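You operate a simulated robot arm through the tools that you are given. There is no shell and no other tool. Be economical: measure what you need, move in short steps, check, and stop when the job is done.

You are at the controls of a simulated robot arm. One attempt, no reset.

## Task
Take the white connector on the top of the long desk and put it away on the top of the plug bench. Count the red tags on the top of the long bench, then put as many of the purple caps from the top of the long bench on the top of the long desk. Stack the 5 V power adapter from the top of the long bench on top of the 12 V power adapter. Stack the box that says "x3" from the top of the long bench on top of the box labelled "+7". Put the teal socket box on the orange notebook. Put the belt pack that says "B" from the top of the long bench on the low shelf of the plug bench and the belt pack labelled "A" on top of the white cable spool. Take the small carton that says "tags" from the top of the long desk and put it on the blue panel. Stack the box that says "+3" from the top of the long desk on top of the box marked "-2". Put the purple block on the top of the short desk away on the low shelf of the plug bench. Fetch the teal strap roll and set it on the top board of the corner shelving. Do these in any order. Set down upright: white connector, belt pack.

It is judged by the outcome, as a careful person would: the job done as asked, and still so three seconds after it is handed in. It fails if anything else is knocked over, pushed out of place, dropped, spilled or broken. A push-on lid holds only when it is set on centred and level and pressed home; a screw cap is set on level and turned clockwise until tight.

## Robot
A 7-joint arm with a two-finger gripper on a trunk, on a base that drives. Base frame: it is fixed to the floor where the robot stands at the start and does not move with it; the origin is under the middle of the robot, x ahead of it, y to its left, z up. Readings come in mm, degrees, newtons and seconds.
With the tool pointing down near the work surface it reaches from about 300 to 740 mm from the robot's upright axis, wherever it stands. Its first joint turns from -166.0 to 166.0 degrees. Places, roughly: belt pack [-750, -1500, 1000]; blue effect box, purple effect box, red effect box [-1000, -250, 750]; blue panel (13x18x2 cm) [800, -100, 700]; green effect box, orange effect box, yellow effect [750, -500, 750]; low shelf of the plug bench [300, -5100, 300]; orange notebook [750, -1250, 750]; power adapter [-1000, 0, 750]; purple block [750, -1500, 750]; purple cap (3x3x5 cm) [-800, 200, 900]; red tag [-750, -500, 1000]; small carton [750, -500, 750]; teal socket box (15x8x5 cm) [-1100, -1000, 900]; teal strap roll (7x7x4 cm) [-1100, -3900, 700]; top board of the corner shelving [-1100, -4700, 1600]; top of the long desk [900, 0, 700]; top of the plug bench [300, -5100, 800]; white cable spool [-750, -1000, 750]; white connector (3x3x6 cm) [500, 100, 800]. Payload 2.94 kg.
The tool frame sits at the grasp point between the pads (the TCP): z along the fingers, y along the line on which they close. The tips reach 30 mm beyond it. Largest opening 138 mm; the body of the gripper starts 109 mm behind the TCP.
Orientation is told as [roll, pitch, yaw] about the base's x, y, z axes, in that order, counted from this pose: with the fingers straight down and closing along the base's y, the tool's x points along the base's -x, its y along +y and its z along -z.

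## Interface
- The arm moves only by the tool drive_tool. Its argument "deltas" is a list of rows, each an object of numbers (a shift or turn left out is 0, a gripper value left out holds the last): "fingers": the opening, from 0 (shut) to 1 (fully open); "x", "y", "z": the shift along the tool's x, y, z in units of 400 mm (1.0 is 400 mm); "rx", "ry", "rz": the turn, a rotation vector about the tool's x, y, z in units of 45 degrees (1.0 is 45 degrees). In form: [{"fingers": .., "x": .., "y": .., "z": .., "rx": .., "ry": .., "rz": ..}, ...]. A call has 1 to 10 rows; each row is the pose to reach, as a shift and turn from the pose commanded when the call began, along the tool's axes at that moment. A call with a number of a shift or a turn outside -1 to 1 is refused whole. Rows are played at 5 a second. More than 50 mm and 8.6 degrees between two rows, or a gripper value outside its range, and nothing of the call is played. Where a pose cannot be reached the arm comes as near as it can. A force on the tool above 40 N (or 10 N above the force at the start of the call, whichever is more), or a blocked arm, ends the call early, and 0.2 s more pass. The fingers move at their own pace and stop on an object; they squeeze with about 43 N. The grip force told is the motor's: it shows also when the fingers shut on nothing. Time passes only in rows, and 0.2 s behind the last, so rows that repeat a pose let the fingers close. The reply holds the time, the measured pose of the TCP, the force on the tool along the base axes, the opening and the grip force, in the units named above and with some noise, with the torque about the TCP (base axes, N m) and any sound that the robot's microphone picked up.
- Cameras (640 x 400 px; columns grow to the right, rows downward): "scene" is now at [-41.5, 89.2, 1420.2]; the picture's right is [-0.78, -0.63, 0.00], its down [-0.57, 0.71, -0.43] and it looks along [0.27, -0.33, -0.90] (base axes); focal length 214 px, centre (320, 200). "wrist" rides on the gripper at [71, 19, -146] in the tool frame; the picture's right is [-0.26, 0.97, 0.00], its down [-0.85, -0.23, -0.48] and it looks along [-0.46, -0.12, 0.88] (tool axes); focal length 280 px, centre (320, 200). There is no depth. A picture from a camera that has moved, and an enlarged one, comes with that camera's place and axes in the base frame and with its lens.
- capture(camera): a new picture of that camera. It takes no simulated time.
- move_column(by): slides the trunk up (or, below 0, down) by that many mm; the arm and the scene camera ride with it, the base frame stays. It gives what a move gives, with no picture.
- steer(legs): drives the robot by 1 to 6 legs, each [ahead, left, turn to the left] in mm, mm and degrees, along the robot's own axes; the way and the turn of a leg run together, so that a leg with both is an arc; at most 1500 mm and 180 degrees a leg. The arm and the cameras ride along, it lands a little off, and it stops where it bumps. It gives what a move gives.
- turn_head(pan, tilt): turns the head with the scene camera to pan (to the left, within 86 degrees either way) and tilt (down, from -29 to 69), counted from straight ahead of the robot. It gives what a move gives.
- close_up(camera, box): a new picture of the part [left, top, right, bottom] of that camera's present view, enlarged. It takes no simulated time.
- close_job(): hands the job in; it is judged then, once.

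Work in short steps. Places have to be worked out from the pictures, the camera data and where the tool is seen: move nearer, look again, correct. Check each grasp and each placing, and mend what went wrong. You have 567 turns and 360 pictures in all, those below and enlarged ones among them. Open the gripper and draw the arm clear of the work before you hand the job in, unless the task says otherwise; then end with one line.

The tools are called after ">>>" as a command line: name --argument value ..., lists and objects as JSON in quotes. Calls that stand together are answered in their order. drive_tool: Moves the arm, as the interface text tells. Its arguments: {"type":"object","properties":{"deltas":{"type":"array","items":{"type":"object","properties":{"fingers":{"type":"number"},"x":{"type":"number"},"y":{"type":"number"},"z":{"type":"number"},"rx":{"type":"number"},"ry":{"type":"number"},"rz":{"type":"number"}}}}},"required":["deltas"]} The other tools are called the same way: move_column (by) slides the trunk up or down; steer (legs) drives the base; turn_head (pan, tilt) turns the head that bears the scene camera; capture (camera) takes a picture; close_up (camera, box) takes an enlarged picture of a part of a camera's view; close_job () hands the job in.

At the start:

```text
time_s: 0.0
tool_pos: [-227.1, -272.0, 1137.4]
ee_rot: [-0.1, -0.3, -0.1]
force: [-0.1, 1.2, 0.6]
torque: [0.0, -0.02, 0.01]
gripper_width: 138.1
gripper_force: 0.1
trunk travel left (down, up): [-300.0, 154.0]
robot x, y, heading: [3.4, -0.6, -0.1]
head pan, tilt: [-56.8, 68.8]
```

scene: 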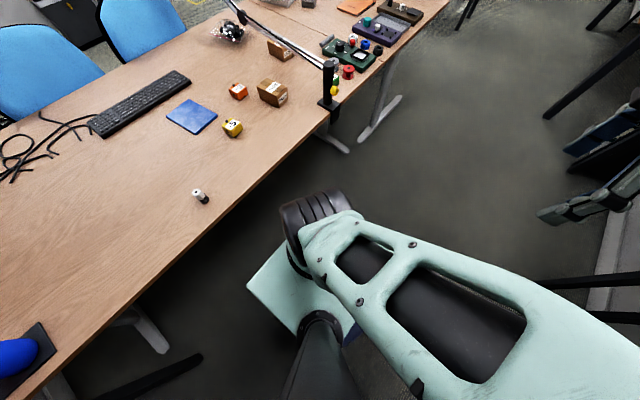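
wrist: 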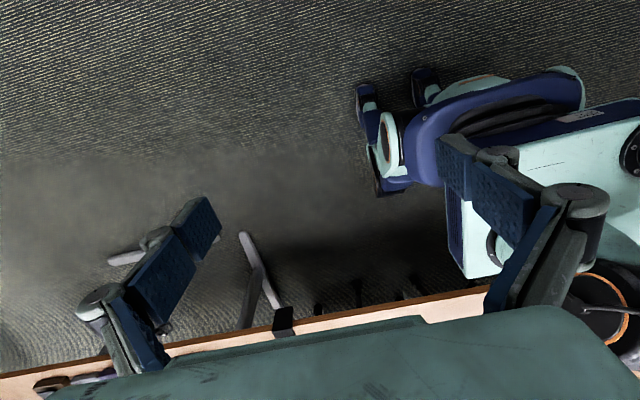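

I'll start by surveying: the head looks at the long desk ahead first.

>>> turn_head --pan 0 --tilt 40

>>> capture --camera "scene"

>>> turn_head --pan -70 --tilt 25

>>> capture --camera "scene"

```text
time_s: 1.3
tool_pos: [-226.6, -271.3, 1137.2]
ee_rot: [-0.2, -0.3, 0.0]
force: [-0.1, -0.5, -0.7]
torque: [0.0, -0.02, -0.01]
gripper_width: 138.1
gripper_force: 0.1
trunk travel left (down, up): [-300.0, 154.0]
robot x, y, heading: [1.9, -2.6, -0.2]
head pan, tilt: [0.0, 40.0]
```

```text
357 pictures are left
camera scene: at [5.4, 136.6, 1452.2], right [0.0, -1.0, 0.0], down [-0.64, 0.0, -0.77], along [0.77, 0.0, -0.64], focal length 214 px, centre (320, 200)
```

scene: 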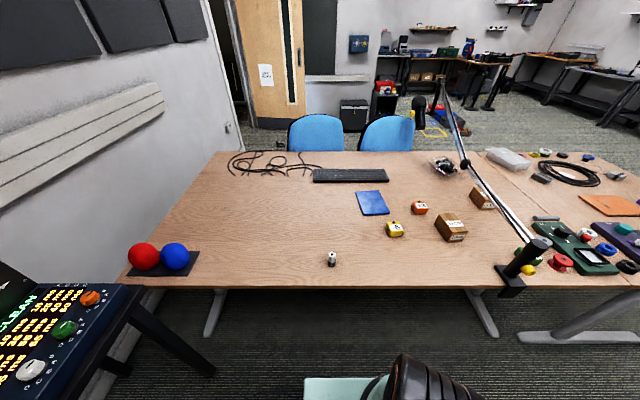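

```text
time_s: 2.7
tool_pos: [-227.0, -271.6, 1136.9]
ee_rot: [-0.3, -0.2, -0.1]
force: [0.3, -0.3, 0.0]
torque: [0.0, -0.02, -0.02]
gripper_width: 137.9
gripper_force: 0.1
trunk travel left (down, up): [-300.0, 154.0]
robot x, y, heading: [-0.3, -4.0, -0.1]
head pan, tilt: [-70.0, 25.0]
```

```text
356 pictures are left
camera scene: at [-48.0, 50.2, 1475.6], right [-0.94, -0.34, 0.0], down [-0.14, 0.4, -0.91], along [0.31, -0.85, -0.42], focal length 214 px, centre (320, 200)
```

scene: 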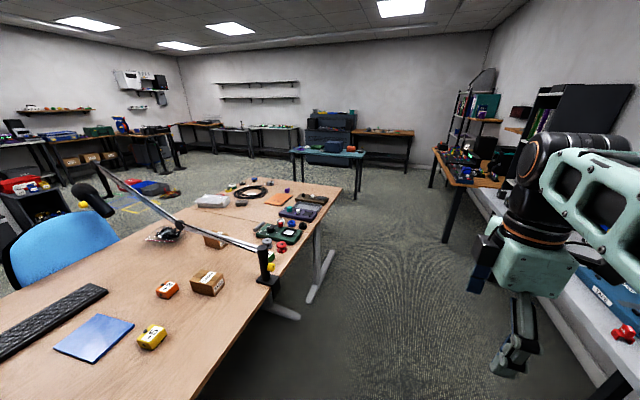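

Zooming on the desk boxes to read labels.

>>> close_up --camera "scene" --box '[130, 220, 290, 360]'

>>> close_up --camera "scene" --box '[280, 80, 480, 220]'

>>> turn_head --pan -10 --tilt 50

>>> close_up --camera "scene" --box '[280, 120, 480, 260]'

```text
2.86 times, centred on (210, 290) of scene
camera zoom: at [-48.0, 50.2, 1475.6], right [-0.94, -0.34, 0.0], down [-0.14, 0.4, -0.91], along [0.31, -0.85, -0.42], focal length 613 px, centre (634, -57)
```

zoom: 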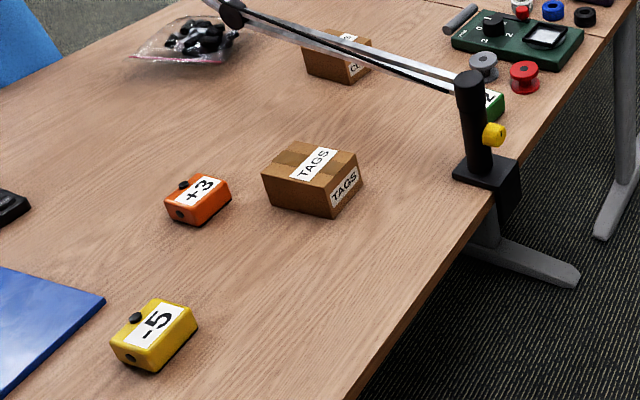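

```text
2.86 times, centred on (380, 150) of scene
camera zoom: at [-48.0, 50.2, 1475.6], right [-0.94, -0.34, 0.0], down [-0.14, 0.4, -0.91], along [0.31, -0.85, -0.42], focal length 613 px, centre (149, 343)
```

zoom: 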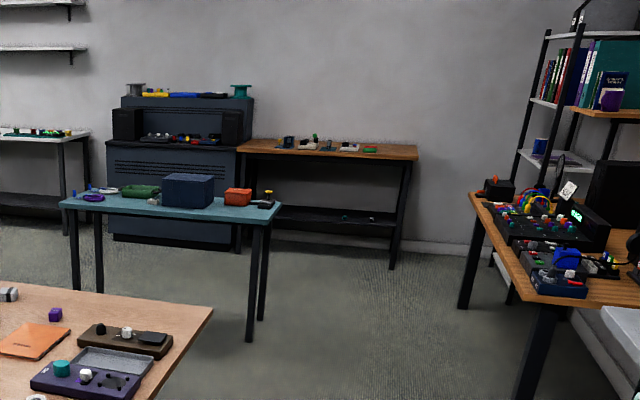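

```text
time_s: 4.0
tool_pos: [-226.8, -270.9, 1137.7]
ee_rot: [-0.2, -0.3, 0.0]
force: [0.3, 0.6, 0.4]
torque: [-0.04, -0.01, 0.0]
gripper_width: 138.0
gripper_force: 0.0
trunk travel left (down, up): [-300.0, 154.0]
robot x, y, heading: [1.4, 0.5, 0.2]
head pan, tilt: [-10.0, 50.0]
```

```text
2.86 times, centred on (380, 190) of scene
camera zoom: at [-3.8, 123.3, 1438.1], right [-0.17, -0.98, 0.0], down [-0.75, 0.13, -0.64], along [0.63, -0.11, -0.77], focal length 613 px, centre (149, 229)
```

zoom: 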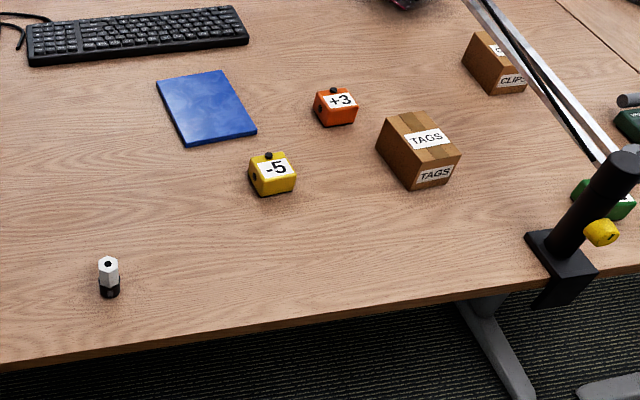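

The desk holds +3 (orange), -5 (yellow), TAGS and CLIPS cartons, and a green box behind the lamp post. I'll turn the robot in place partway to survey the long bench behind before working.

>>> turn_head --pan -86 --tilt 45

>>> steer --legs '[[0, 0, 90]]'

>>> turn_head --pan 80 --tilt 40

>>> capture --camera "scene"

```text
time_s: 5.5
tool_pos: [-227.0, -271.9, 1136.2]
ee_rot: [-0.5, -0.7, 0.0]
force: [-0.5, -0.1, 0.7]
torque: [0.01, 0.0, 0.01]
gripper_width: 137.8
gripper_force: 0.1
trunk travel left (down, up): [-300.0, 154.0]
robot x, y, heading: [-0.3, 0.9, 0.1]
head pan, tilt: [-85.9, 45.0]
```

```text
time_s: 9.7
tool_pos: [276.5, -221.7, 1136.8]
ee_rot: [-0.4, -0.8, 91.4]
force: [0.2, 0.1, -0.1]
torque: [0.02, -0.01, 0.01]
gripper_width: 137.9
gripper_force: 0.0
trunk travel left (down, up): [-300.0, 154.0]
robot x, y, heading: [-1.6, 2.7, 91.3]
head pan, tilt: [-85.9, 45.0]
```

```text
time_s: 12.2
tool_pos: [276.1, -221.3, 1136.3]
ee_rot: [-0.3, -0.8, 91.3]
force: [0.6, -0.8, 0.0]
torque: [0.02, 0.0, 0.0]
gripper_width: 138.0
gripper_force: 0.0
trunk travel left (down, up): [-300.0, 154.0]
robot x, y, heading: [-0.5, -0.5, 91.1]
head pan, tilt: [80.0, 40.0]
```

```text
352 pictures are left
camera scene: at [-216.8, -68.4, 1452.3], right [0.15, 0.99, 0.0], down [0.64, -0.1, -0.77], along [-0.76, 0.12, -0.64], focal length 214 px, centre (320, 200)
```

scene: 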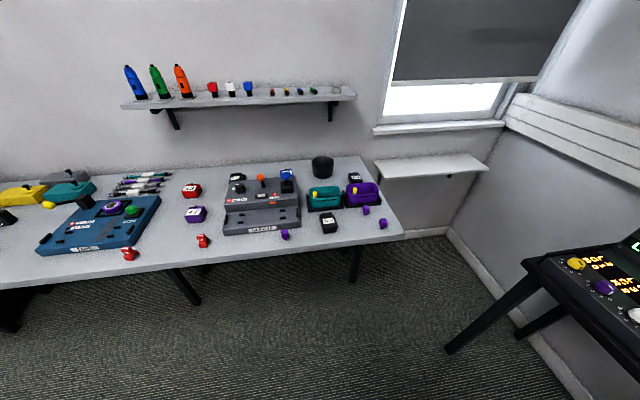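

Zooming in on the bench.

>>> close_up --camera "scene" --box '[160, 140, 400, 280]'

>>> close_up --camera "scene" --box '[0, 140, 200, 280]'

>>> steer --legs '[[-600, 0, 0]]'

>>> capture --camera "scene"

```text
2.67 times, centred on (280, 210) of scene
camera zoom: at [-216.8, -68.4, 1452.3], right [0.15, 0.99, 0.0], down [0.64, -0.1, -0.77], along [-0.76, 0.12, -0.64], focal length 572 px, centre (427, 173)
```

zoom: 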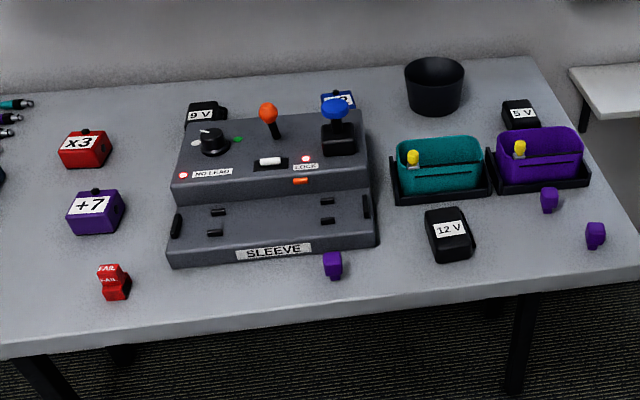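

```text
2.86 times, centred on (100, 210) of scene
camera zoom: at [-216.8, -68.4, 1452.3], right [0.15, 0.99, 0.0], down [0.64, -0.1, -0.77], along [-0.76, 0.12, -0.64], focal length 613 px, centre (949, 171)
```

zoom: 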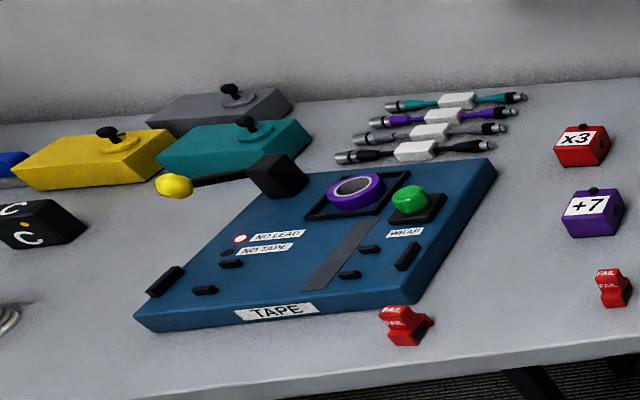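

```text
time_s: 15.6
tool_pos: [277.6, -813.3, 1136.2]
ee_rot: [-0.5, -0.8, 89.9]
force: [0.0, 0.2, -0.1]
torque: [-0.02, 0.01, 0.0]
gripper_width: 137.9
gripper_force: 0.1
trunk travel left (down, up): [-300.0, 154.0]
robot x, y, heading: [5.0, -583.4, 90.1]
head pan, tilt: [80.0, 40.0]
```

```text
349 pictures are left
camera scene: at [-211.5, -650.4, 1452.3], right [0.17, 0.98, 0.0], down [0.63, -0.11, -0.77], along [-0.75, 0.13, -0.64], focal length 214 px, centre (320, 200)
```

scene: 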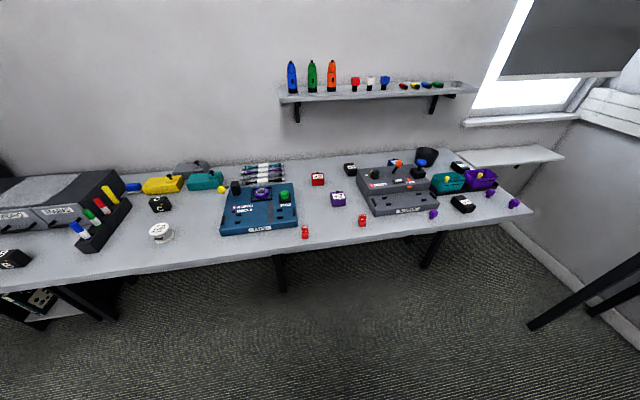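

Two red "FAIL" tags so far; continue along the bench.

>>> steer --legs '[[-600, 0, 0]]'

>>> capture --camera "scene"

>>> close_up --camera "scene" --box '[280, 150, 480, 290]'

>>> close_up --camera "scene" --box '[80, 150, 300, 290]'

```text
time_s: 18.9
tool_pos: [288.7, -1403.8, 1136.5]
ee_rot: [-0.6, -0.8, 91.2]
force: [-0.6, 0.0, -0.5]
torque: [-0.01, 0.01, 0.01]
gripper_width: 138.1
gripper_force: 0.1
trunk travel left (down, up): [-300.0, 154.0]
robot x, y, heading: [11.3, -1183.3, 91.0]
head pan, tilt: [80.0, 40.0]
```

```text
348 pictures are left
camera scene: at [-204.5, -1250.1, 1452.3], right [0.15, 0.99, 0.0], down [0.64, -0.1, -0.77], along [-0.76, 0.12, -0.64], focal length 214 px, centre (320, 200)
```

scene: 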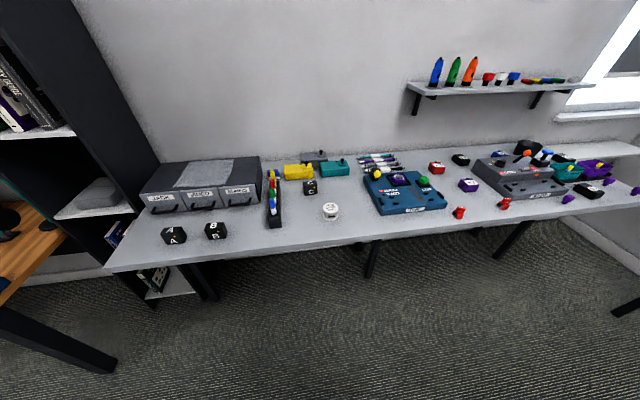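

```text
2.86 times, centred on (380, 220) of scene
camera zoom: at [-204.5, -1250.1, 1452.3], right [0.15, 0.99, 0.0], down [0.64, -0.1, -0.77], along [-0.76, 0.12, -0.64], focal length 613 px, centre (149, 143)
```

zoom: 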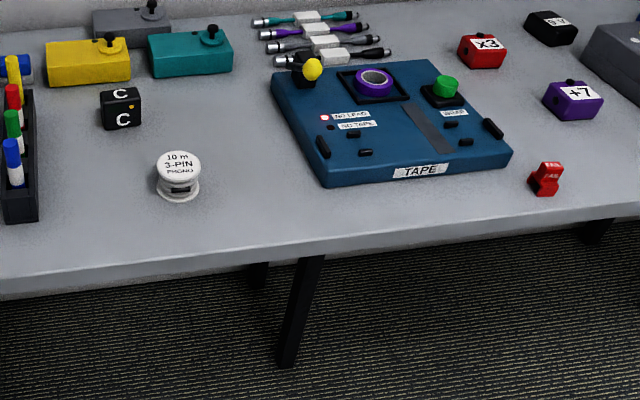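

```text
2.86 times, centred on (190, 220) of scene
camera zoom: at [-204.5, -1250.1, 1452.3], right [0.15, 0.99, 0.0], down [0.64, -0.1, -0.77], along [-0.76, 0.12, -0.64], focal length 613 px, centre (691, 143)
```

zoom: 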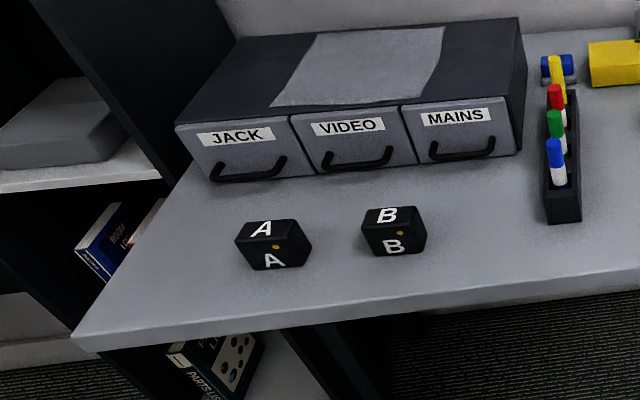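

Only two red tags seen so far (2 caps to move). I'll start with belt pack A → white spool: face the bench from about (-390,-1430).

>>> steer --legs '[[0, 0, 89], [350, 250, 0]]'

>>> turn_head --pan 0 --tilt 50

>>> capture --camera "scene"

>>> capture --camera "wrist"

```text
time_s: 25.6
tool_pos: [-102.6, -1162.4, 1135.9]
ee_rot: [-0.3, -0.8, -178.6]
force: [-0.1, -0.5, -0.3]
torque: [0.01, -0.01, 0.0]
gripper_width: 138.1
gripper_force: 0.1
trunk travel left (down, up): [-300.0, 154.0]
robot x, y, heading: [-321.7, -1436.9, -178.4]
head pan, tilt: [80.0, 40.0]
```

```text
time_s: 27.1
tool_pos: [-101.7, -1161.9, 1136.0]
ee_rot: [-0.4, -0.8, -178.4]
force: [0.1, 0.4, 0.4]
torque: [0.04, 0.02, -0.02]
gripper_width: 137.9
gripper_force: 0.0
trunk travel left (down, up): [-300.0, 154.0]
robot x, y, heading: [-324.4, -1438.9, -178.4]
head pan, tilt: [0.0, 50.0]
```

```text
345 pictures are left
camera scene: at [-315.4, -1572.7, 1438.1], right [-0.03, 1.0, 0.0], down [0.77, 0.02, -0.64], along [-0.64, -0.02, -0.77], focal length 214 px, centre (320, 200)
```

scene: 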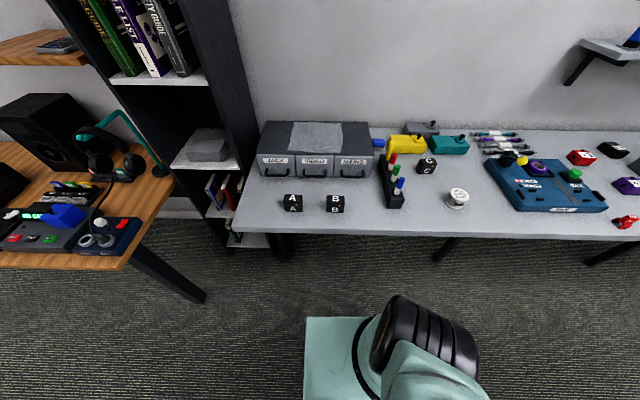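

```text
344 pictures are left
camera wrist: at [-29.0, -1179.7, 1281.8], right [-0.24, -0.97, 0.0], down [-0.85, 0.2, 0.49], along [-0.48, 0.12, -0.87], focal length 280 px, centre (320, 200)
```

wrist: 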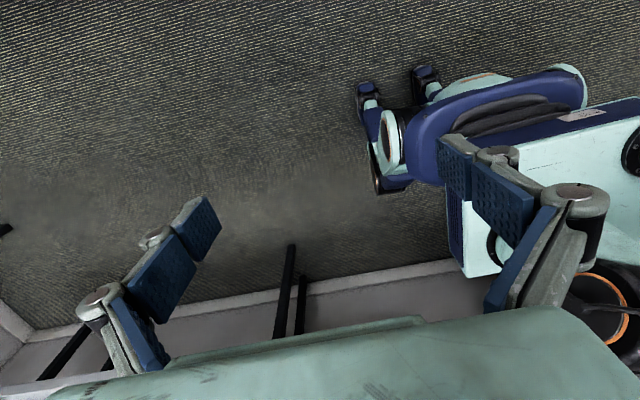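

Bringing the arm from the robot's side forward over the bench, at its present height.

>>> drive_tool --deltas '[{"x": -0.1}, {"x": -0.2}, {"x": -0.3}, {"x": -0.4}, {"x": -0.5}, {"x": -0.6}, {"x": -0.7}, {"x": -0.8}, {"x": -0.9}, {"x": -1.0}]'

>>> drive_tool --deltas '[{"x": -0.1}, {"x": -0.2}, {"x": -0.3}, {"x": -0.4}, {"x": -0.5}]'

>>> capture --camera "wrist"

>>> capture --camera "scene"

```text
time_s: 29.3
tool_pos: [-503.7, -1175.9, 1133.9]
ee_rot: [0.6, 1.2, -178.6]
force: [-0.7, -1.9, -0.2]
torque: [0.14, 0.0, 0.03]
gripper_width: 137.7
gripper_force: 0.1
trunk travel left (down, up): [-300.0, 154.0]
robot x, y, heading: [-323.7, -1442.8, -178.4]
head pan, tilt: [0.0, 50.0]
```

```text
time_s: 30.5
tool_pos: [-702.6, -1176.8, 1146.5]
ee_rot: [-0.4, -0.7, -178.4]
force: [-0.4, -0.9, 0.5]
torque: [0.03, 0.03, -0.01]
gripper_width: 138.0
gripper_force: 0.0
trunk travel left (down, up): [-300.0, 154.0]
robot x, y, heading: [-323.4, -1439.0, -178.6]
head pan, tilt: [0.0, 50.0]
```

```text
343 pictures are left
camera wrist: at [-629.4, -1195.0, 1291.8], right [-0.24, -0.97, 0.0], down [-0.85, 0.2, 0.49], along [-0.48, 0.12, -0.87], focal length 280 px, centre (320, 200)
```

wrist: 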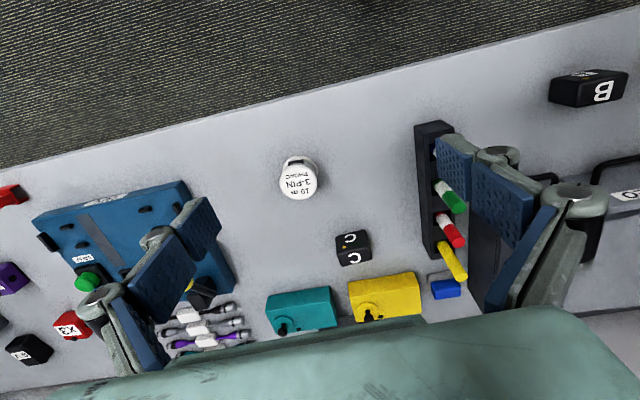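

```text
342 pictures are left
camera scene: at [-315.9, -1572.6, 1438.1], right [-0.03, 1.0, 0.0], down [0.77, 0.02, -0.64], along [-0.64, -0.02, -0.77], focal length 214 px, centre (320, 200)
```

scene: 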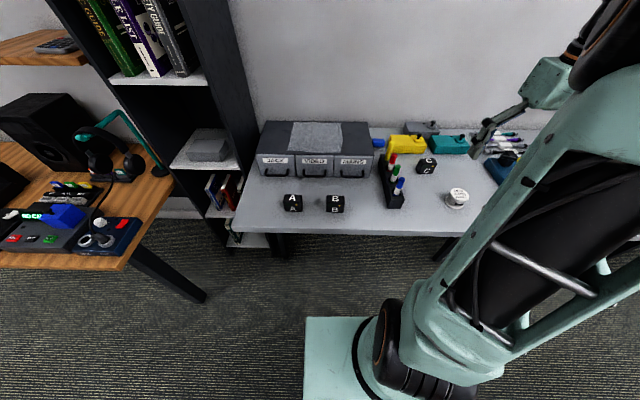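

Triangulation puts the bench top near z≈840 and belt pack A near (-782,-1684). I move the tool above it, staying high.

>>> drive_tool --deltas '[{"y": 0.1}, {"y": 0.2, "x": -0.03}, {"y": 0.3, "x": -0.06}, {"y": 0.4, "x": -0.09}, {"y": 0.5, "x": -0.12}, {"y": 0.6, "x": -0.15}, {"y": 0.7, "x": -0.18}, {"y": 0.8, "x": -0.2}, {"y": 0.9, "x": -0.2}, {"y": 1.0, "x": -0.2}]'

>>> drive_tool --deltas '[{"y": 0.1}, {"y": 0.2}, {"y": 0.27, "z": 0.07}, {"y": 0.27, "z": 0.17}, {"y": 0.27, "z": 0.25}]'

>>> capture --camera "wrist"

```text
time_s: 32.7
tool_pos: [-773.8, -1582.6, 1143.5]
ee_rot: [-0.5, -0.8, -178.5]
force: [0.1, 0.5, 0.0]
torque: [-0.01, 0.01, -0.02]
gripper_width: 138.0
gripper_force: 0.1
trunk travel left (down, up): [-300.0, 154.0]
robot x, y, heading: [-322.4, -1442.3, -178.6]
head pan, tilt: [0.0, 50.0]
```

```text
time_s: 33.9
tool_pos: [-768.3, -1687.9, 1042.8]
ee_rot: [-0.4, -0.7, -178.5]
force: [-0.1, -0.2, -0.1]
torque: [-0.01, -0.01, 0.01]
gripper_width: 138.0
gripper_force: 0.0
trunk travel left (down, up): [-300.0, 154.0]
robot x, y, heading: [-321.3, -1439.8, -178.5]
head pan, tilt: [0.0, 50.0]
```

```text
341 pictures are left
camera wrist: at [-695.2, -1706.4, 1188.3], right [-0.24, -0.97, 0.0], down [-0.85, 0.2, 0.49], along [-0.48, 0.12, -0.87], focal length 280 px, centre (320, 200)
```

wrist: 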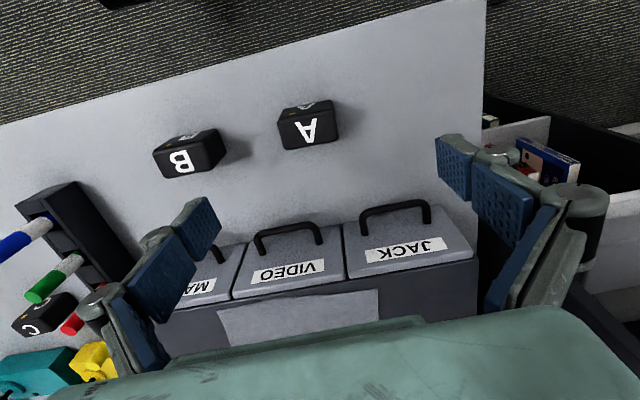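

A's top is near (-772,-1672). Nudge, descend 90 mm and re-look.

>>> drive_tool --deltas '[{"y": -0.04, "x": -0.01, "z": 0.1}, {"y": -0.04, "x": -0.01, "z": 0.2}, {"y": -0.04, "x": -0.01, "z": 0.22}]'

>>> capture --camera "wrist"

>>> close_up --camera "scene" --box '[230, 150, 390, 250]'

```text
time_s: 34.7
tool_pos: [-775.1, -1671.7, 955.4]
ee_rot: [-0.4, -0.8, -178.5]
force: [-0.7, -0.3, 0.5]
torque: [0.0, -0.04, 0.03]
gripper_width: 137.9
gripper_force: 0.0
trunk travel left (down, up): [-300.0, 154.0]
robot x, y, heading: [-320.5, -1440.5, -178.7]
head pan, tilt: [0.0, 50.0]
```

```text
340 pictures are left
camera wrist: at [-702.4, -1689.5, 1101.5], right [-0.24, -0.97, 0.0], down [-0.85, 0.2, 0.49], along [-0.48, 0.12, -0.87], focal length 280 px, centre (320, 200)
```

wrist: 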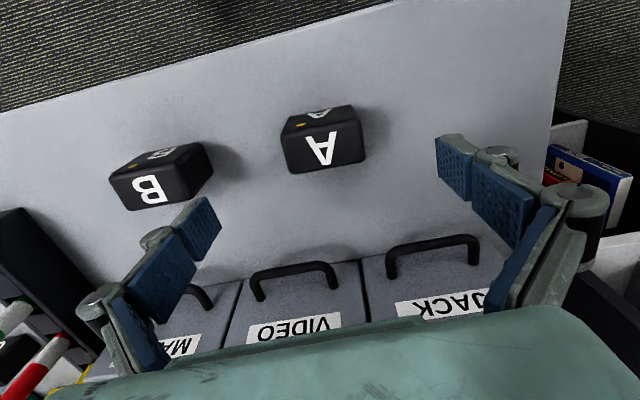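

```text
4.00 times, centred on (310, 200) of scene
camera zoom: at [-315.5, -1572.8, 1438.1], right [-0.03, 1.0, 0.0], down [0.77, 0.02, -0.64], along [-0.64, -0.02, -0.77], focal length 858 px, centre (360, 200)
```

zoom: 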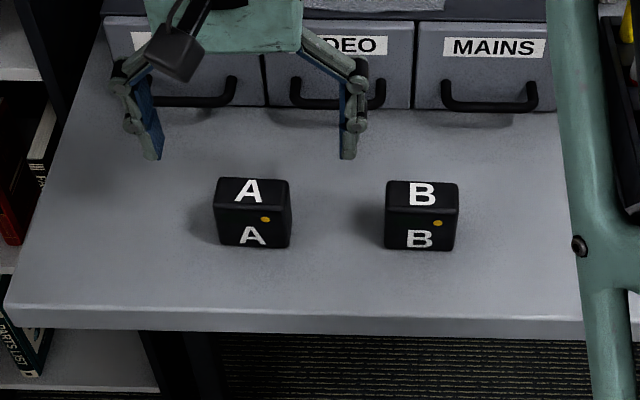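

Belt pack A: top z≈892, centre (-776,-1673), about 60×32×55. Descend to z≈877 and close.

>>> drive_tool --deltas '[{"z": 0.1}, {"z": 0.195}, {"z": 0.195, "fingers": 0.3}, {"z": 0.195, "fingers": 0.3}, {"z": 0.195, "fingers": 0.0}, {"z": 0.195, "fingers": 0.0}, {"z": 0.195, "fingers": 0.0}]'

>>> capture --camera "wrist"

```text
time_s: 36.3
tool_pos: [-777.0, -1668.4, 880.0]
ee_rot: [-0.4, -0.7, -178.4]
force: [0.3, 0.7, 0.4]
torque: [0.02, 0.02, -0.04]
gripper_width: 59.9
gripper_force: 42.9
trunk travel left (down, up): [-300.0, 154.0]
robot x, y, heading: [-322.8, -1435.9, -178.7]
head pan, tilt: [0.0, 50.0]
```

```text
338 pictures are left
camera wrist: at [-704.6, -1686.8, 1025.0], right [-0.24, -0.97, 0.0], down [-0.85, 0.2, 0.49], along [-0.48, 0.12, -0.87], focal length 280 px, centre (320, 200)
```

wrist: 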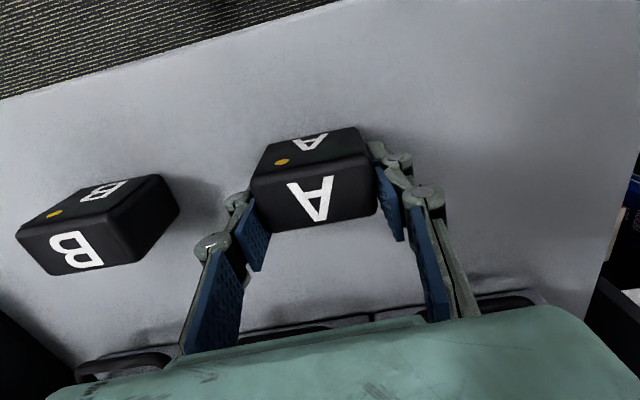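

Gripped at 60 mm. Lift and carry over toward the spool near (-808,-1114).

>>> drive_tool --deltas '[{"z": -0.1}, {"z": -0.2}, {"z": -0.3}, {"z": -0.4}, {"z": -0.4, "y": -0.1}, {"z": -0.4, "y": -0.2}, {"z": -0.4, "y": -0.3}, {"z": -0.4, "y": -0.4}, {"z": -0.4, "y": -0.5}]'

>>> drive_tool --deltas '[{"y": -0.1}, {"y": -0.2}, {"y": -0.3}, {"y": -0.4}, {"y": -0.5, "x": -0.03}, {"y": -0.6, "x": -0.06}, {"y": -0.7, "x": -0.08}, {"y": -0.8, "x": -0.08}]'

>>> capture --camera "wrist"

>>> capture --camera "scene"

```text
time_s: 38.3
tool_pos: [-779.0, -1473.4, 1036.7]
ee_rot: [-0.4, -0.8, -178.4]
force: [0.7, -0.2, -0.5]
torque: [0.02, -0.02, 0.06]
gripper_width: 59.6
gripper_force: 43.3
trunk travel left (down, up): [-300.0, 154.0]
robot x, y, heading: [-324.3, -1438.6, -178.6]
head pan, tilt: [0.0, 50.0]
```

```text
time_s: 40.1
tool_pos: [-822.2, -1148.5, 1038.9]
ee_rot: [-0.3, -0.8, -178.4]
force: [0.8, -0.3, -1.9]
torque: [-0.01, -0.01, 0.01]
gripper_width: 59.7
gripper_force: 42.4
trunk travel left (down, up): [-300.0, 154.0]
robot x, y, heading: [-321.6, -1438.7, -178.6]
head pan, tilt: [0.0, 50.0]
```

```text
337 pictures are left
camera wrist: at [-749.3, -1167.6, 1184.7], right [-0.24, -0.97, 0.0], down [-0.85, 0.2, 0.49], along [-0.47, 0.12, -0.87], focal length 280 px, centre (320, 200)
```

wrist: 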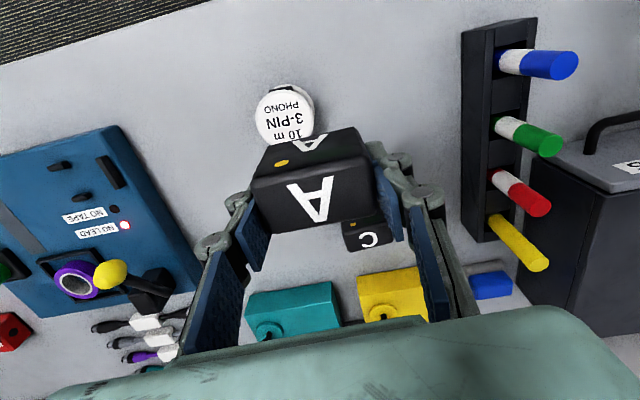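

```text
336 pictures are left
camera scene: at [-315.7, -1572.2, 1438.2], right [-0.03, 1.0, 0.0], down [0.77, 0.02, -0.64], along [-0.64, -0.02, -0.77], focal length 214 px, centre (320, 200)
```

scene: 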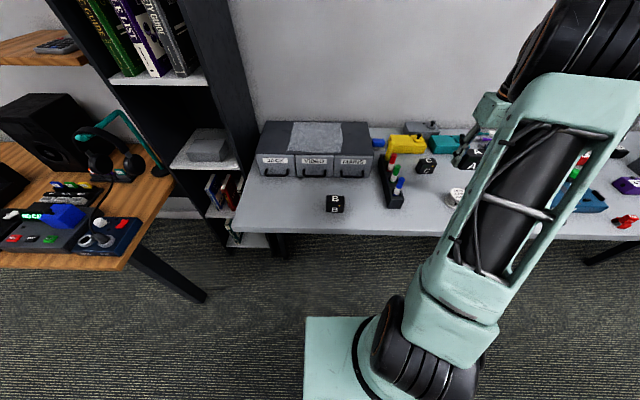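

Spool top centre ≈ (-805,-1114). Shift over it and lower to z≈975, then check.

>>> drive_tool --deltas '[{"x": 0.04, "y": -0.086}, {"x": 0.04, "y": -0.086, "z": 0.08}, {"x": 0.04, "y": -0.086, "z": 0.15}]'

>>> capture --camera "wrist"

>>> close_up --camera "scene" --box '[420, 130, 520, 230]'

```text
time_s: 40.9
tool_pos: [-805.8, -1119.5, 982.6]
ee_rot: [-0.4, -0.7, -178.3]
force: [0.3, 0.1, -1.8]
torque: [-0.04, -0.01, -0.01]
gripper_width: 59.3
gripper_force: 43.0
trunk travel left (down, up): [-300.0, 154.0]
robot x, y, heading: [-322.1, -1437.7, -178.5]
head pan, tilt: [0.0, 50.0]
```

```text
335 pictures are left
camera wrist: at [-732.7, -1137.1, 1127.7], right [-0.24, -0.97, 0.0], down [-0.85, 0.2, 0.49], along [-0.48, 0.12, -0.87], focal length 280 px, centre (320, 200)
```

wrist: 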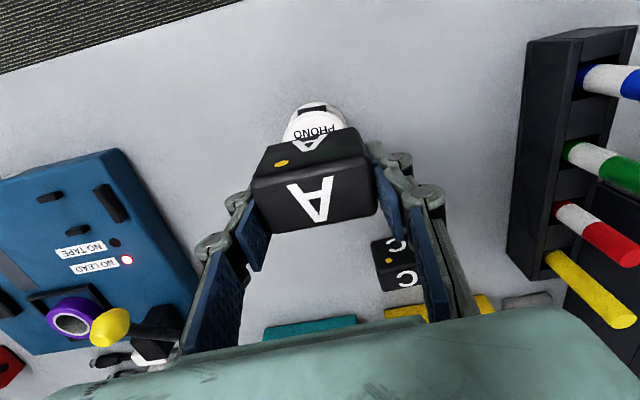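

```text
4.00 times, centred on (470, 180) of scene
camera zoom: at [-315.9, -1572.6, 1438.1], right [-0.03, 1.0, 0.0], down [0.77, 0.02, -0.64], along [-0.64, -0.02, -0.77], focal length 858 px, centre (-280, 280)
```

zoom: 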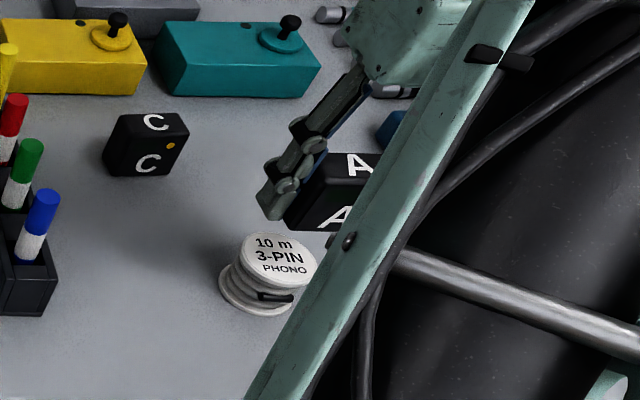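

Spool top z≈890–900, centre ≈ (-801,-1116). Nudge and lower in small steps watching the force.

>>> drive_tool --deltas '[{"x": 0.01, "y": -0.009}, {"x": 0.01, "y": -0.009, "z": 0.06}, {"x": 0.01, "y": -0.009, "z": 0.08}]'

>>> close_up --camera "scene" --box '[420, 130, 520, 230]'

>>> capture --camera "wrist"

```text
time_s: 41.7
tool_pos: [-801.9, -1114.8, 948.4]
ee_rot: [-0.3, -0.8, -178.4]
force: [0.2, -0.6, -1.3]
torque: [0.03, -0.01, -0.01]
gripper_width: 59.2
gripper_force: 42.9
trunk travel left (down, up): [-300.0, 154.0]
robot x, y, heading: [-324.8, -1436.6, -178.3]
head pan, tilt: [0.0, 50.0]
```

```text
4.00 times, centred on (470, 180) of scene
camera zoom: at [-315.7, -1572.5, 1438.1], right [-0.03, 1.0, 0.0], down [0.77, 0.02, -0.64], along [-0.64, -0.02, -0.77], focal length 858 px, centre (-280, 280)
```

zoom: 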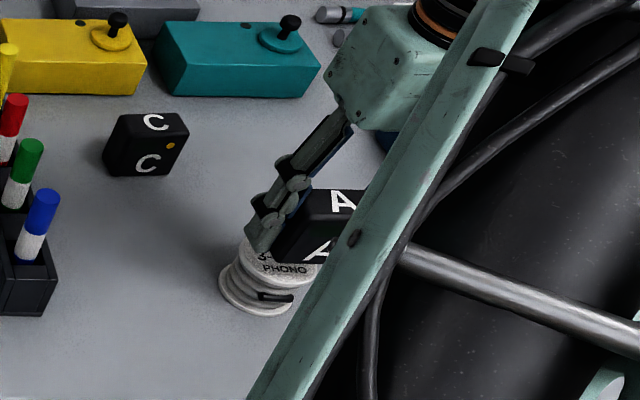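

```text
332 pictures are left
camera wrist: at [-729.3, -1132.0, 1094.0], right [-0.24, -0.97, 0.0], down [-0.85, 0.2, 0.49], along [-0.47, 0.12, -0.87], focal length 280 px, centre (320, 200)
```

wrist: 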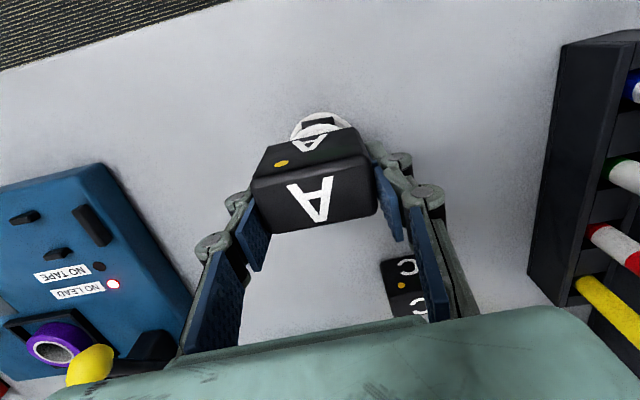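

Lowering to contact.

>>> drive_tool --deltas '[{"z": 0.01}, {"z": 0.015}, {"z": 0.02}, {"z": 0.025}]'

```text
time_s: 42.7
tool_pos: [-801.8, -1113.4, 940.2]
ee_rot: [-0.4, -0.6, -178.5]
force: [-0.2, -0.2, -1.6]
torque: [0.02, -0.01, -0.02]
gripper_width: 59.3
gripper_force: 43.2
trunk travel left (down, up): [-300.0, 154.0]
robot x, y, heading: [-320.0, -1438.8, -178.4]
head pan, tilt: [0.0, 50.0]
```

>>> drive_tool --deltas '[{"z": 0.006}, {"z": 0.012}, {"z": 0.018}]'

>>> drive_tool --deltas '[{"z": 0.006}, {"z": 0.012}, {"z": 0.018}]'

```text
time_s: 43.5
tool_pos: [-802.6, -1113.5, 931.5]
ee_rot: [-0.5, -0.8, -178.4]
force: [-0.4, -0.1, -2.0]
torque: [0.03, 0.05, 0.0]
gripper_width: 59.2
gripper_force: 42.8
trunk travel left (down, up): [-300.0, 154.0]
robot x, y, heading: [-320.2, -1440.0, -178.7]
head pan, tilt: [0.0, 50.0]
```

```text
time_s: 44.3
tool_pos: [-804.0, -1112.1, 923.8]
ee_rot: [-0.4, -0.7, -178.4]
force: [0.0, 0.2, -0.7]
torque: [-0.05, 0.03, -0.03]
gripper_width: 59.2
gripper_force: 42.9
trunk travel left (down, up): [-300.0, 154.0]
robot x, y, heading: [-319.7, -1441.3, -178.7]
head pan, tilt: [0.0, 50.0]
```

No contact yet; check the view.

>>> close_up --camera "scene" --box '[420, 150, 500, 210]'

>>> capture --camera "wrist"

```text
6.67 times, centred on (460, 180) of scene
camera zoom: at [-315.5, -1572.6, 1438.1], right [-0.03, 1.0, 0.0], down [0.77, 0.02, -0.64], along [-0.64, -0.02, -0.77], focal length 1430 px, centre (-613, 333)
```

zoom: 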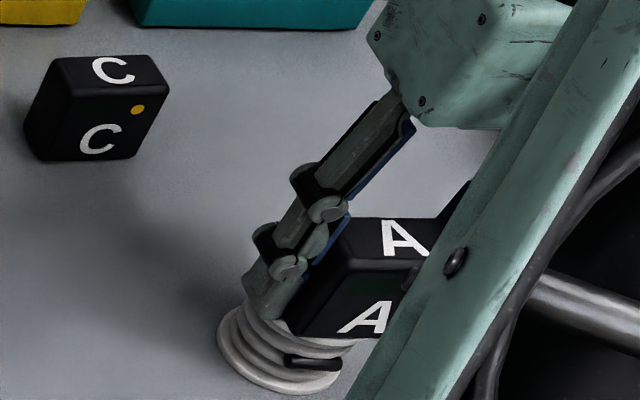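

```text
330 pictures are left
camera wrist: at [-729.8, -1129.9, 1070.0], right [-0.24, -0.97, 0.0], down [-0.85, 0.2, 0.49], along [-0.48, 0.12, -0.87], focal length 280 px, centre (320, 200)
```

wrist: 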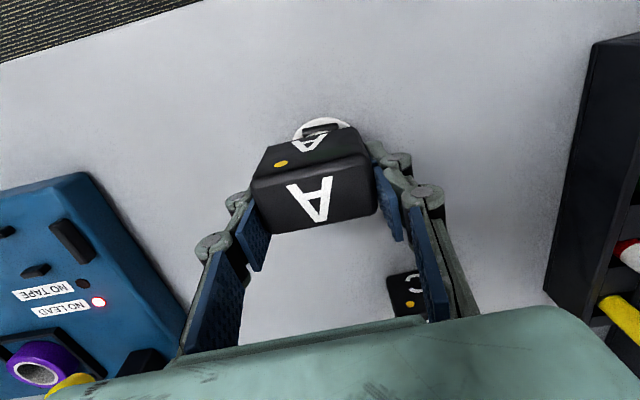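

Almost touching; continue.

>>> drive_tool --deltas '[{"z": 0.006}, {"z": 0.012}]'

>>> drive_tool --deltas '[{"z": 0.006}, {"z": 0.012}]'

```text
time_s: 44.9
tool_pos: [-803.7, -1112.3, 924.6]
ee_rot: [-0.6, -1.3, -178.5]
force: [1.3, 0.6, 29.3]
torque: [-0.57, -0.24, -0.02]
gripper_width: 59.1
gripper_force: 42.8
trunk travel left (down, up): [-300.0, 154.0]
robot x, y, heading: [-327.2, -1439.4, -178.5]
head pan, tilt: [0.0, 50.0]
```

```text
time_s: 45.3
tool_pos: [-804.1, -1112.3, 925.3]
ee_rot: [-0.7, -1.4, -178.4]
force: [5.4, -3.2, 18.4]
torque: [-0.35, -0.48, 0.02]
gripper_width: 59.1
gripper_force: 42.8
trunk travel left (down, up): [-300.0, 154.0]
robot x, y, heading: [-326.8, -1442.2, -178.4]
head pan, tilt: [0.0, 50.0]
stopped in row 2: the force on the tool passed its limit at 42 N (the readings are from after the stop); the commanded pose is now the measured one
```

Contact (spool top ≈ 881). Open the fingers gently, then lift straight up.

>>> drive_tool --deltas '[{"fingers": 0.5}, {"fingers": 0.55}, {"fingers": 0.6}, {"fingers": 0.8}, {"z": -0.1}, {"z": -0.2}, {"z": -0.3}]'

>>> capture --camera "wrist"

>>> close_up --camera "scene" --box '[400, 130, 500, 230]'

```text
time_s: 46.9
tool_pos: [-803.0, -1115.0, 1040.7]
ee_rot: [-0.6, -1.3, -178.5]
force: [-0.7, 0.5, 0.7]
torque: [-0.01, 0.0, -0.01]
gripper_width: 110.4
gripper_force: 0.0
trunk travel left (down, up): [-300.0, 154.0]
robot x, y, heading: [-320.4, -1440.2, -178.6]
head pan, tilt: [0.0, 50.0]
```

```text
329 pictures are left
camera wrist: at [-727.9, -1133.6, 1185.7], right [-0.24, -0.97, -0.01], down [-0.84, 0.2, 0.5], along [-0.48, 0.12, -0.87], focal length 280 px, centre (320, 200)
```

wrist: 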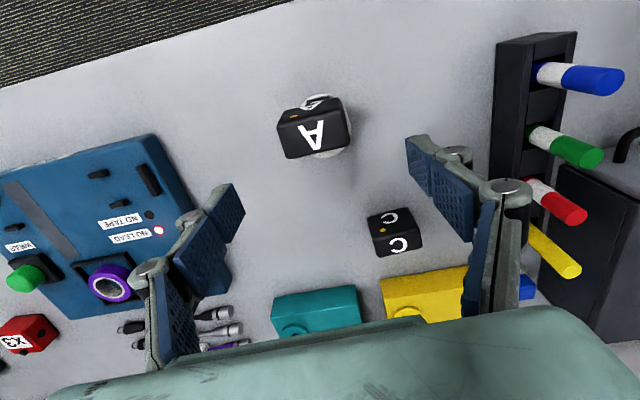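

```text
4.00 times, centred on (450, 180) of scene
camera zoom: at [-315.3, -1572.7, 1438.1], right [-0.03, 1.0, 0.0], down [0.77, 0.02, -0.64], along [-0.64, -0.02, -0.77], focal length 858 px, centre (-200, 280)
```

zoom: 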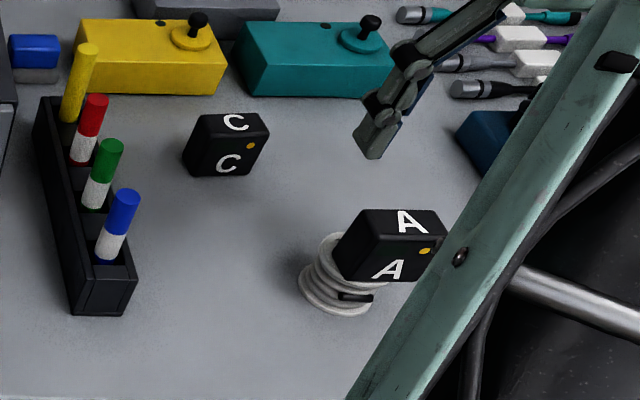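

The pack sits about 17 mm off-centre to +y. Regrasp, lift slightly, shift -y 17 mm and re-set.

>>> drive_tool --deltas '[{"z": 0.1}, {"z": 0.2}, {"z": 0.28}, {"z": 0.28, "fingers": 0.0}, {"z": 0.28, "fingers": 0.0}, {"z": 0.28, "fingers": 0.0}, {"z": 0.25}, {"z": 0.25, "y": 0.042}, {"z": 0.265, "y": 0.042}]'

>>> drive_tool --deltas '[{"z": 0.01}, {"z": 0.02}, {"z": 0.025}]'

>>> close_up --camera "scene" --box '[400, 130, 500, 230]'

```text
time_s: 48.9
tool_pos: [-804.9, -1127.7, 936.0]
ee_rot: [-0.7, -1.2, -178.5]
force: [1.1, -0.2, -1.1]
torque: [0.01, 0.01, -0.02]
gripper_width: 59.0
gripper_force: 43.1
trunk travel left (down, up): [-300.0, 154.0]
robot x, y, heading: [-322.4, -1439.2, -178.5]
head pan, tilt: [0.0, 50.0]
```

```text
time_s: 49.7
tool_pos: [-803.6, -1127.0, 930.2]
ee_rot: [-0.9, -1.5, -178.5]
force: [2.4, -2.0, 27.1]
torque: [-0.26, -0.35, -0.02]
gripper_width: 59.1
gripper_force: 42.8
trunk travel left (down, up): [-300.0, 154.0]
robot x, y, heading: [-320.2, -1436.1, -178.6]
head pan, tilt: [0.0, 50.0]
```

```text
4.00 times, centred on (450, 180) of scene
camera zoom: at [-312.7, -1574.4, 1438.4], right [-0.03, 1.0, 0.0], down [0.76, 0.02, -0.64], along [-0.64, -0.02, -0.76], focal length 858 px, centre (-200, 280)
```

zoom: 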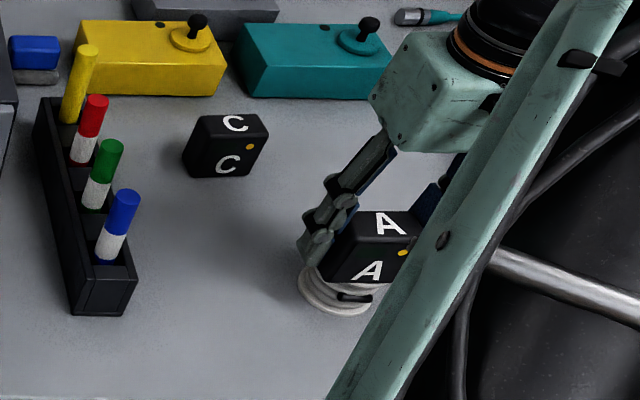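

Now better centred and in contact. Release and lift.

>>> drive_tool --deltas '[{"fingers": 0.5}, {"fingers": 0.55}, {"fingers": 0.6}, {"fingers": 0.8}, {"z": -0.1}, {"z": -0.2}, {"z": -0.3}]'

>>> capture --camera "wrist"

>>> close_up --camera "scene" --box '[400, 130, 500, 230]'

```text
time_s: 51.3
tool_pos: [-802.7, -1132.2, 1046.4]
ee_rot: [-0.6, -1.2, -178.5]
force: [-0.1, 0.1, 0.1]
torque: [0.0, -0.03, 0.03]
gripper_width: 110.3
gripper_force: 0.0
trunk travel left (down, up): [-300.0, 154.0]
robot x, y, heading: [-322.8, -1439.6, -178.5]
head pan, tilt: [0.0, 50.0]
```

```text
326 pictures are left
camera wrist: at [-728.9, -1149.1, 1190.6], right [-0.24, -0.97, -0.01], down [-0.84, 0.2, 0.5], along [-0.48, 0.12, -0.87], focal length 280 px, centre (320, 200)
```

wrist: 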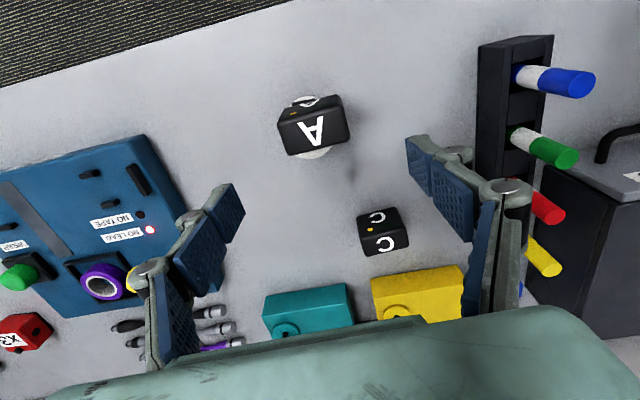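

```text
4.00 times, centred on (450, 180) of scene
camera zoom: at [-315.3, -1572.8, 1438.1], right [-0.03, 1.0, 0.0], down [0.77, 0.02, -0.64], along [-0.64, -0.02, -0.77], focal length 858 px, centre (-200, 280)
```

zoom: 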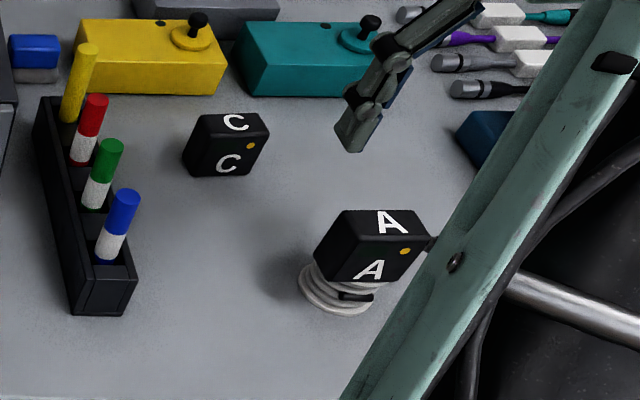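

A is well placed. Next the teal socket box at ≈(-1096,-1039): move robot right and closer.

>>> steer --legs '[[80, -330, 0]]'

>>> capture --camera "scene"

```text
time_s: 54.8
tool_pos: [-889.7, -797.1, 1045.8]
ee_rot: [-0.6, -1.2, -178.5]
force: [0.3, 0.6, 0.3]
torque: [0.0, 0.02, 0.03]
gripper_width: 110.3
gripper_force: 0.1
trunk travel left (down, up): [-300.0, 154.0]
robot x, y, heading: [-411.9, -1104.7, -178.3]
head pan, tilt: [0.0, 50.0]
```

```text
324 pictures are left
camera scene: at [-401.9, -1239.1, 1438.1], right [-0.03, 1.0, 0.0], down [0.77, 0.02, -0.64], along [-0.64, -0.02, -0.77], focal length 214 px, centre (320, 200)
```

scene: 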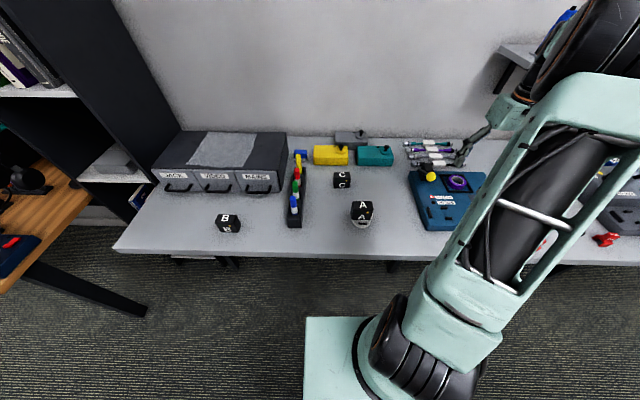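

Move over the teal box at height, rotating the tool 90° to close across its short side.

>>> drive_tool --deltas '[{"y": 0.1, "rz": 0.18}, {"y": 0.2, "rz": 0.36}, {"y": 0.3, "rz": 0.54}, {"y": 0.4, "rz": 0.72}, {"y": 0.5, "rz": 0.9}, {"y": 0.6, "rz": 1.0, "x": -0.05}, {"y": 0.6, "rz": 1.0, "x": -0.15}, {"y": 0.6, "rz": 1.0, "x": -0.25}, {"y": 0.6, "rz": 1.0, "x": -0.35}]'

>>> drive_tool --deltas '[{"rz": 0.18}, {"rz": 0.36}, {"rz": 0.54}, {"rz": 0.72}, {"rz": 0.9}, {"rz": 1.0}, {"rz": 1.0}]'

>>> capture --camera "wrist"

>>> close_up --camera "scene" --box '[300, 100, 460, 200]'

```text
time_s: 56.8
tool_pos: [-1022.4, -1038.6, 1044.7]
ee_rot: [0.4, -1.4, 136.5]
force: [0.0, 0.0, 0.0]
torque: [0.0, 0.0, 0.0]
gripper_width: 110.5
gripper_force: 0.1
trunk travel left (down, up): [-300.0, 154.0]
robot x, y, heading: [-407.1, -1104.0, -178.3]
head pan, tilt: [0.0, 50.0]
```

```text
time_s: 58.4
tool_pos: [-1023.1, -1041.1, 1047.3]
ee_rot: [1.3, -0.6, 91.6]
force: [0.3, 0.0, -0.1]
torque: [-0.06, 0.02, 0.02]
gripper_width: 110.8
gripper_force: 0.0
trunk travel left (down, up): [-300.0, 154.0]
robot x, y, heading: [-409.3, -1105.2, -178.7]
head pan, tilt: [0.0, 50.0]
```

```text
323 pictures are left
camera wrist: at [-1037.9, -1112.6, 1191.7], right [-0.97, 0.24, 0.02], down [0.22, 0.85, 0.48], along [0.09, 0.47, -0.88], focal length 280 px, centre (320, 200)
```

wrist: 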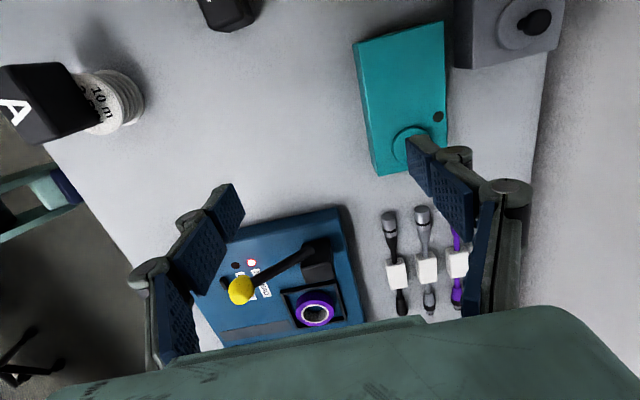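

```text
4.00 times, centred on (380, 150) of scene
camera zoom: at [-401.9, -1239.1, 1438.1], right [-0.03, 1.0, 0.0], down [0.77, 0.02, -0.64], along [-0.64, -0.02, -0.77], focal length 858 px, centre (80, 400)
```

zoom: 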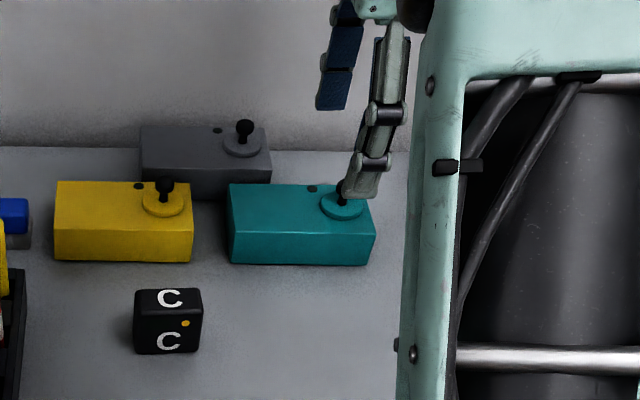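

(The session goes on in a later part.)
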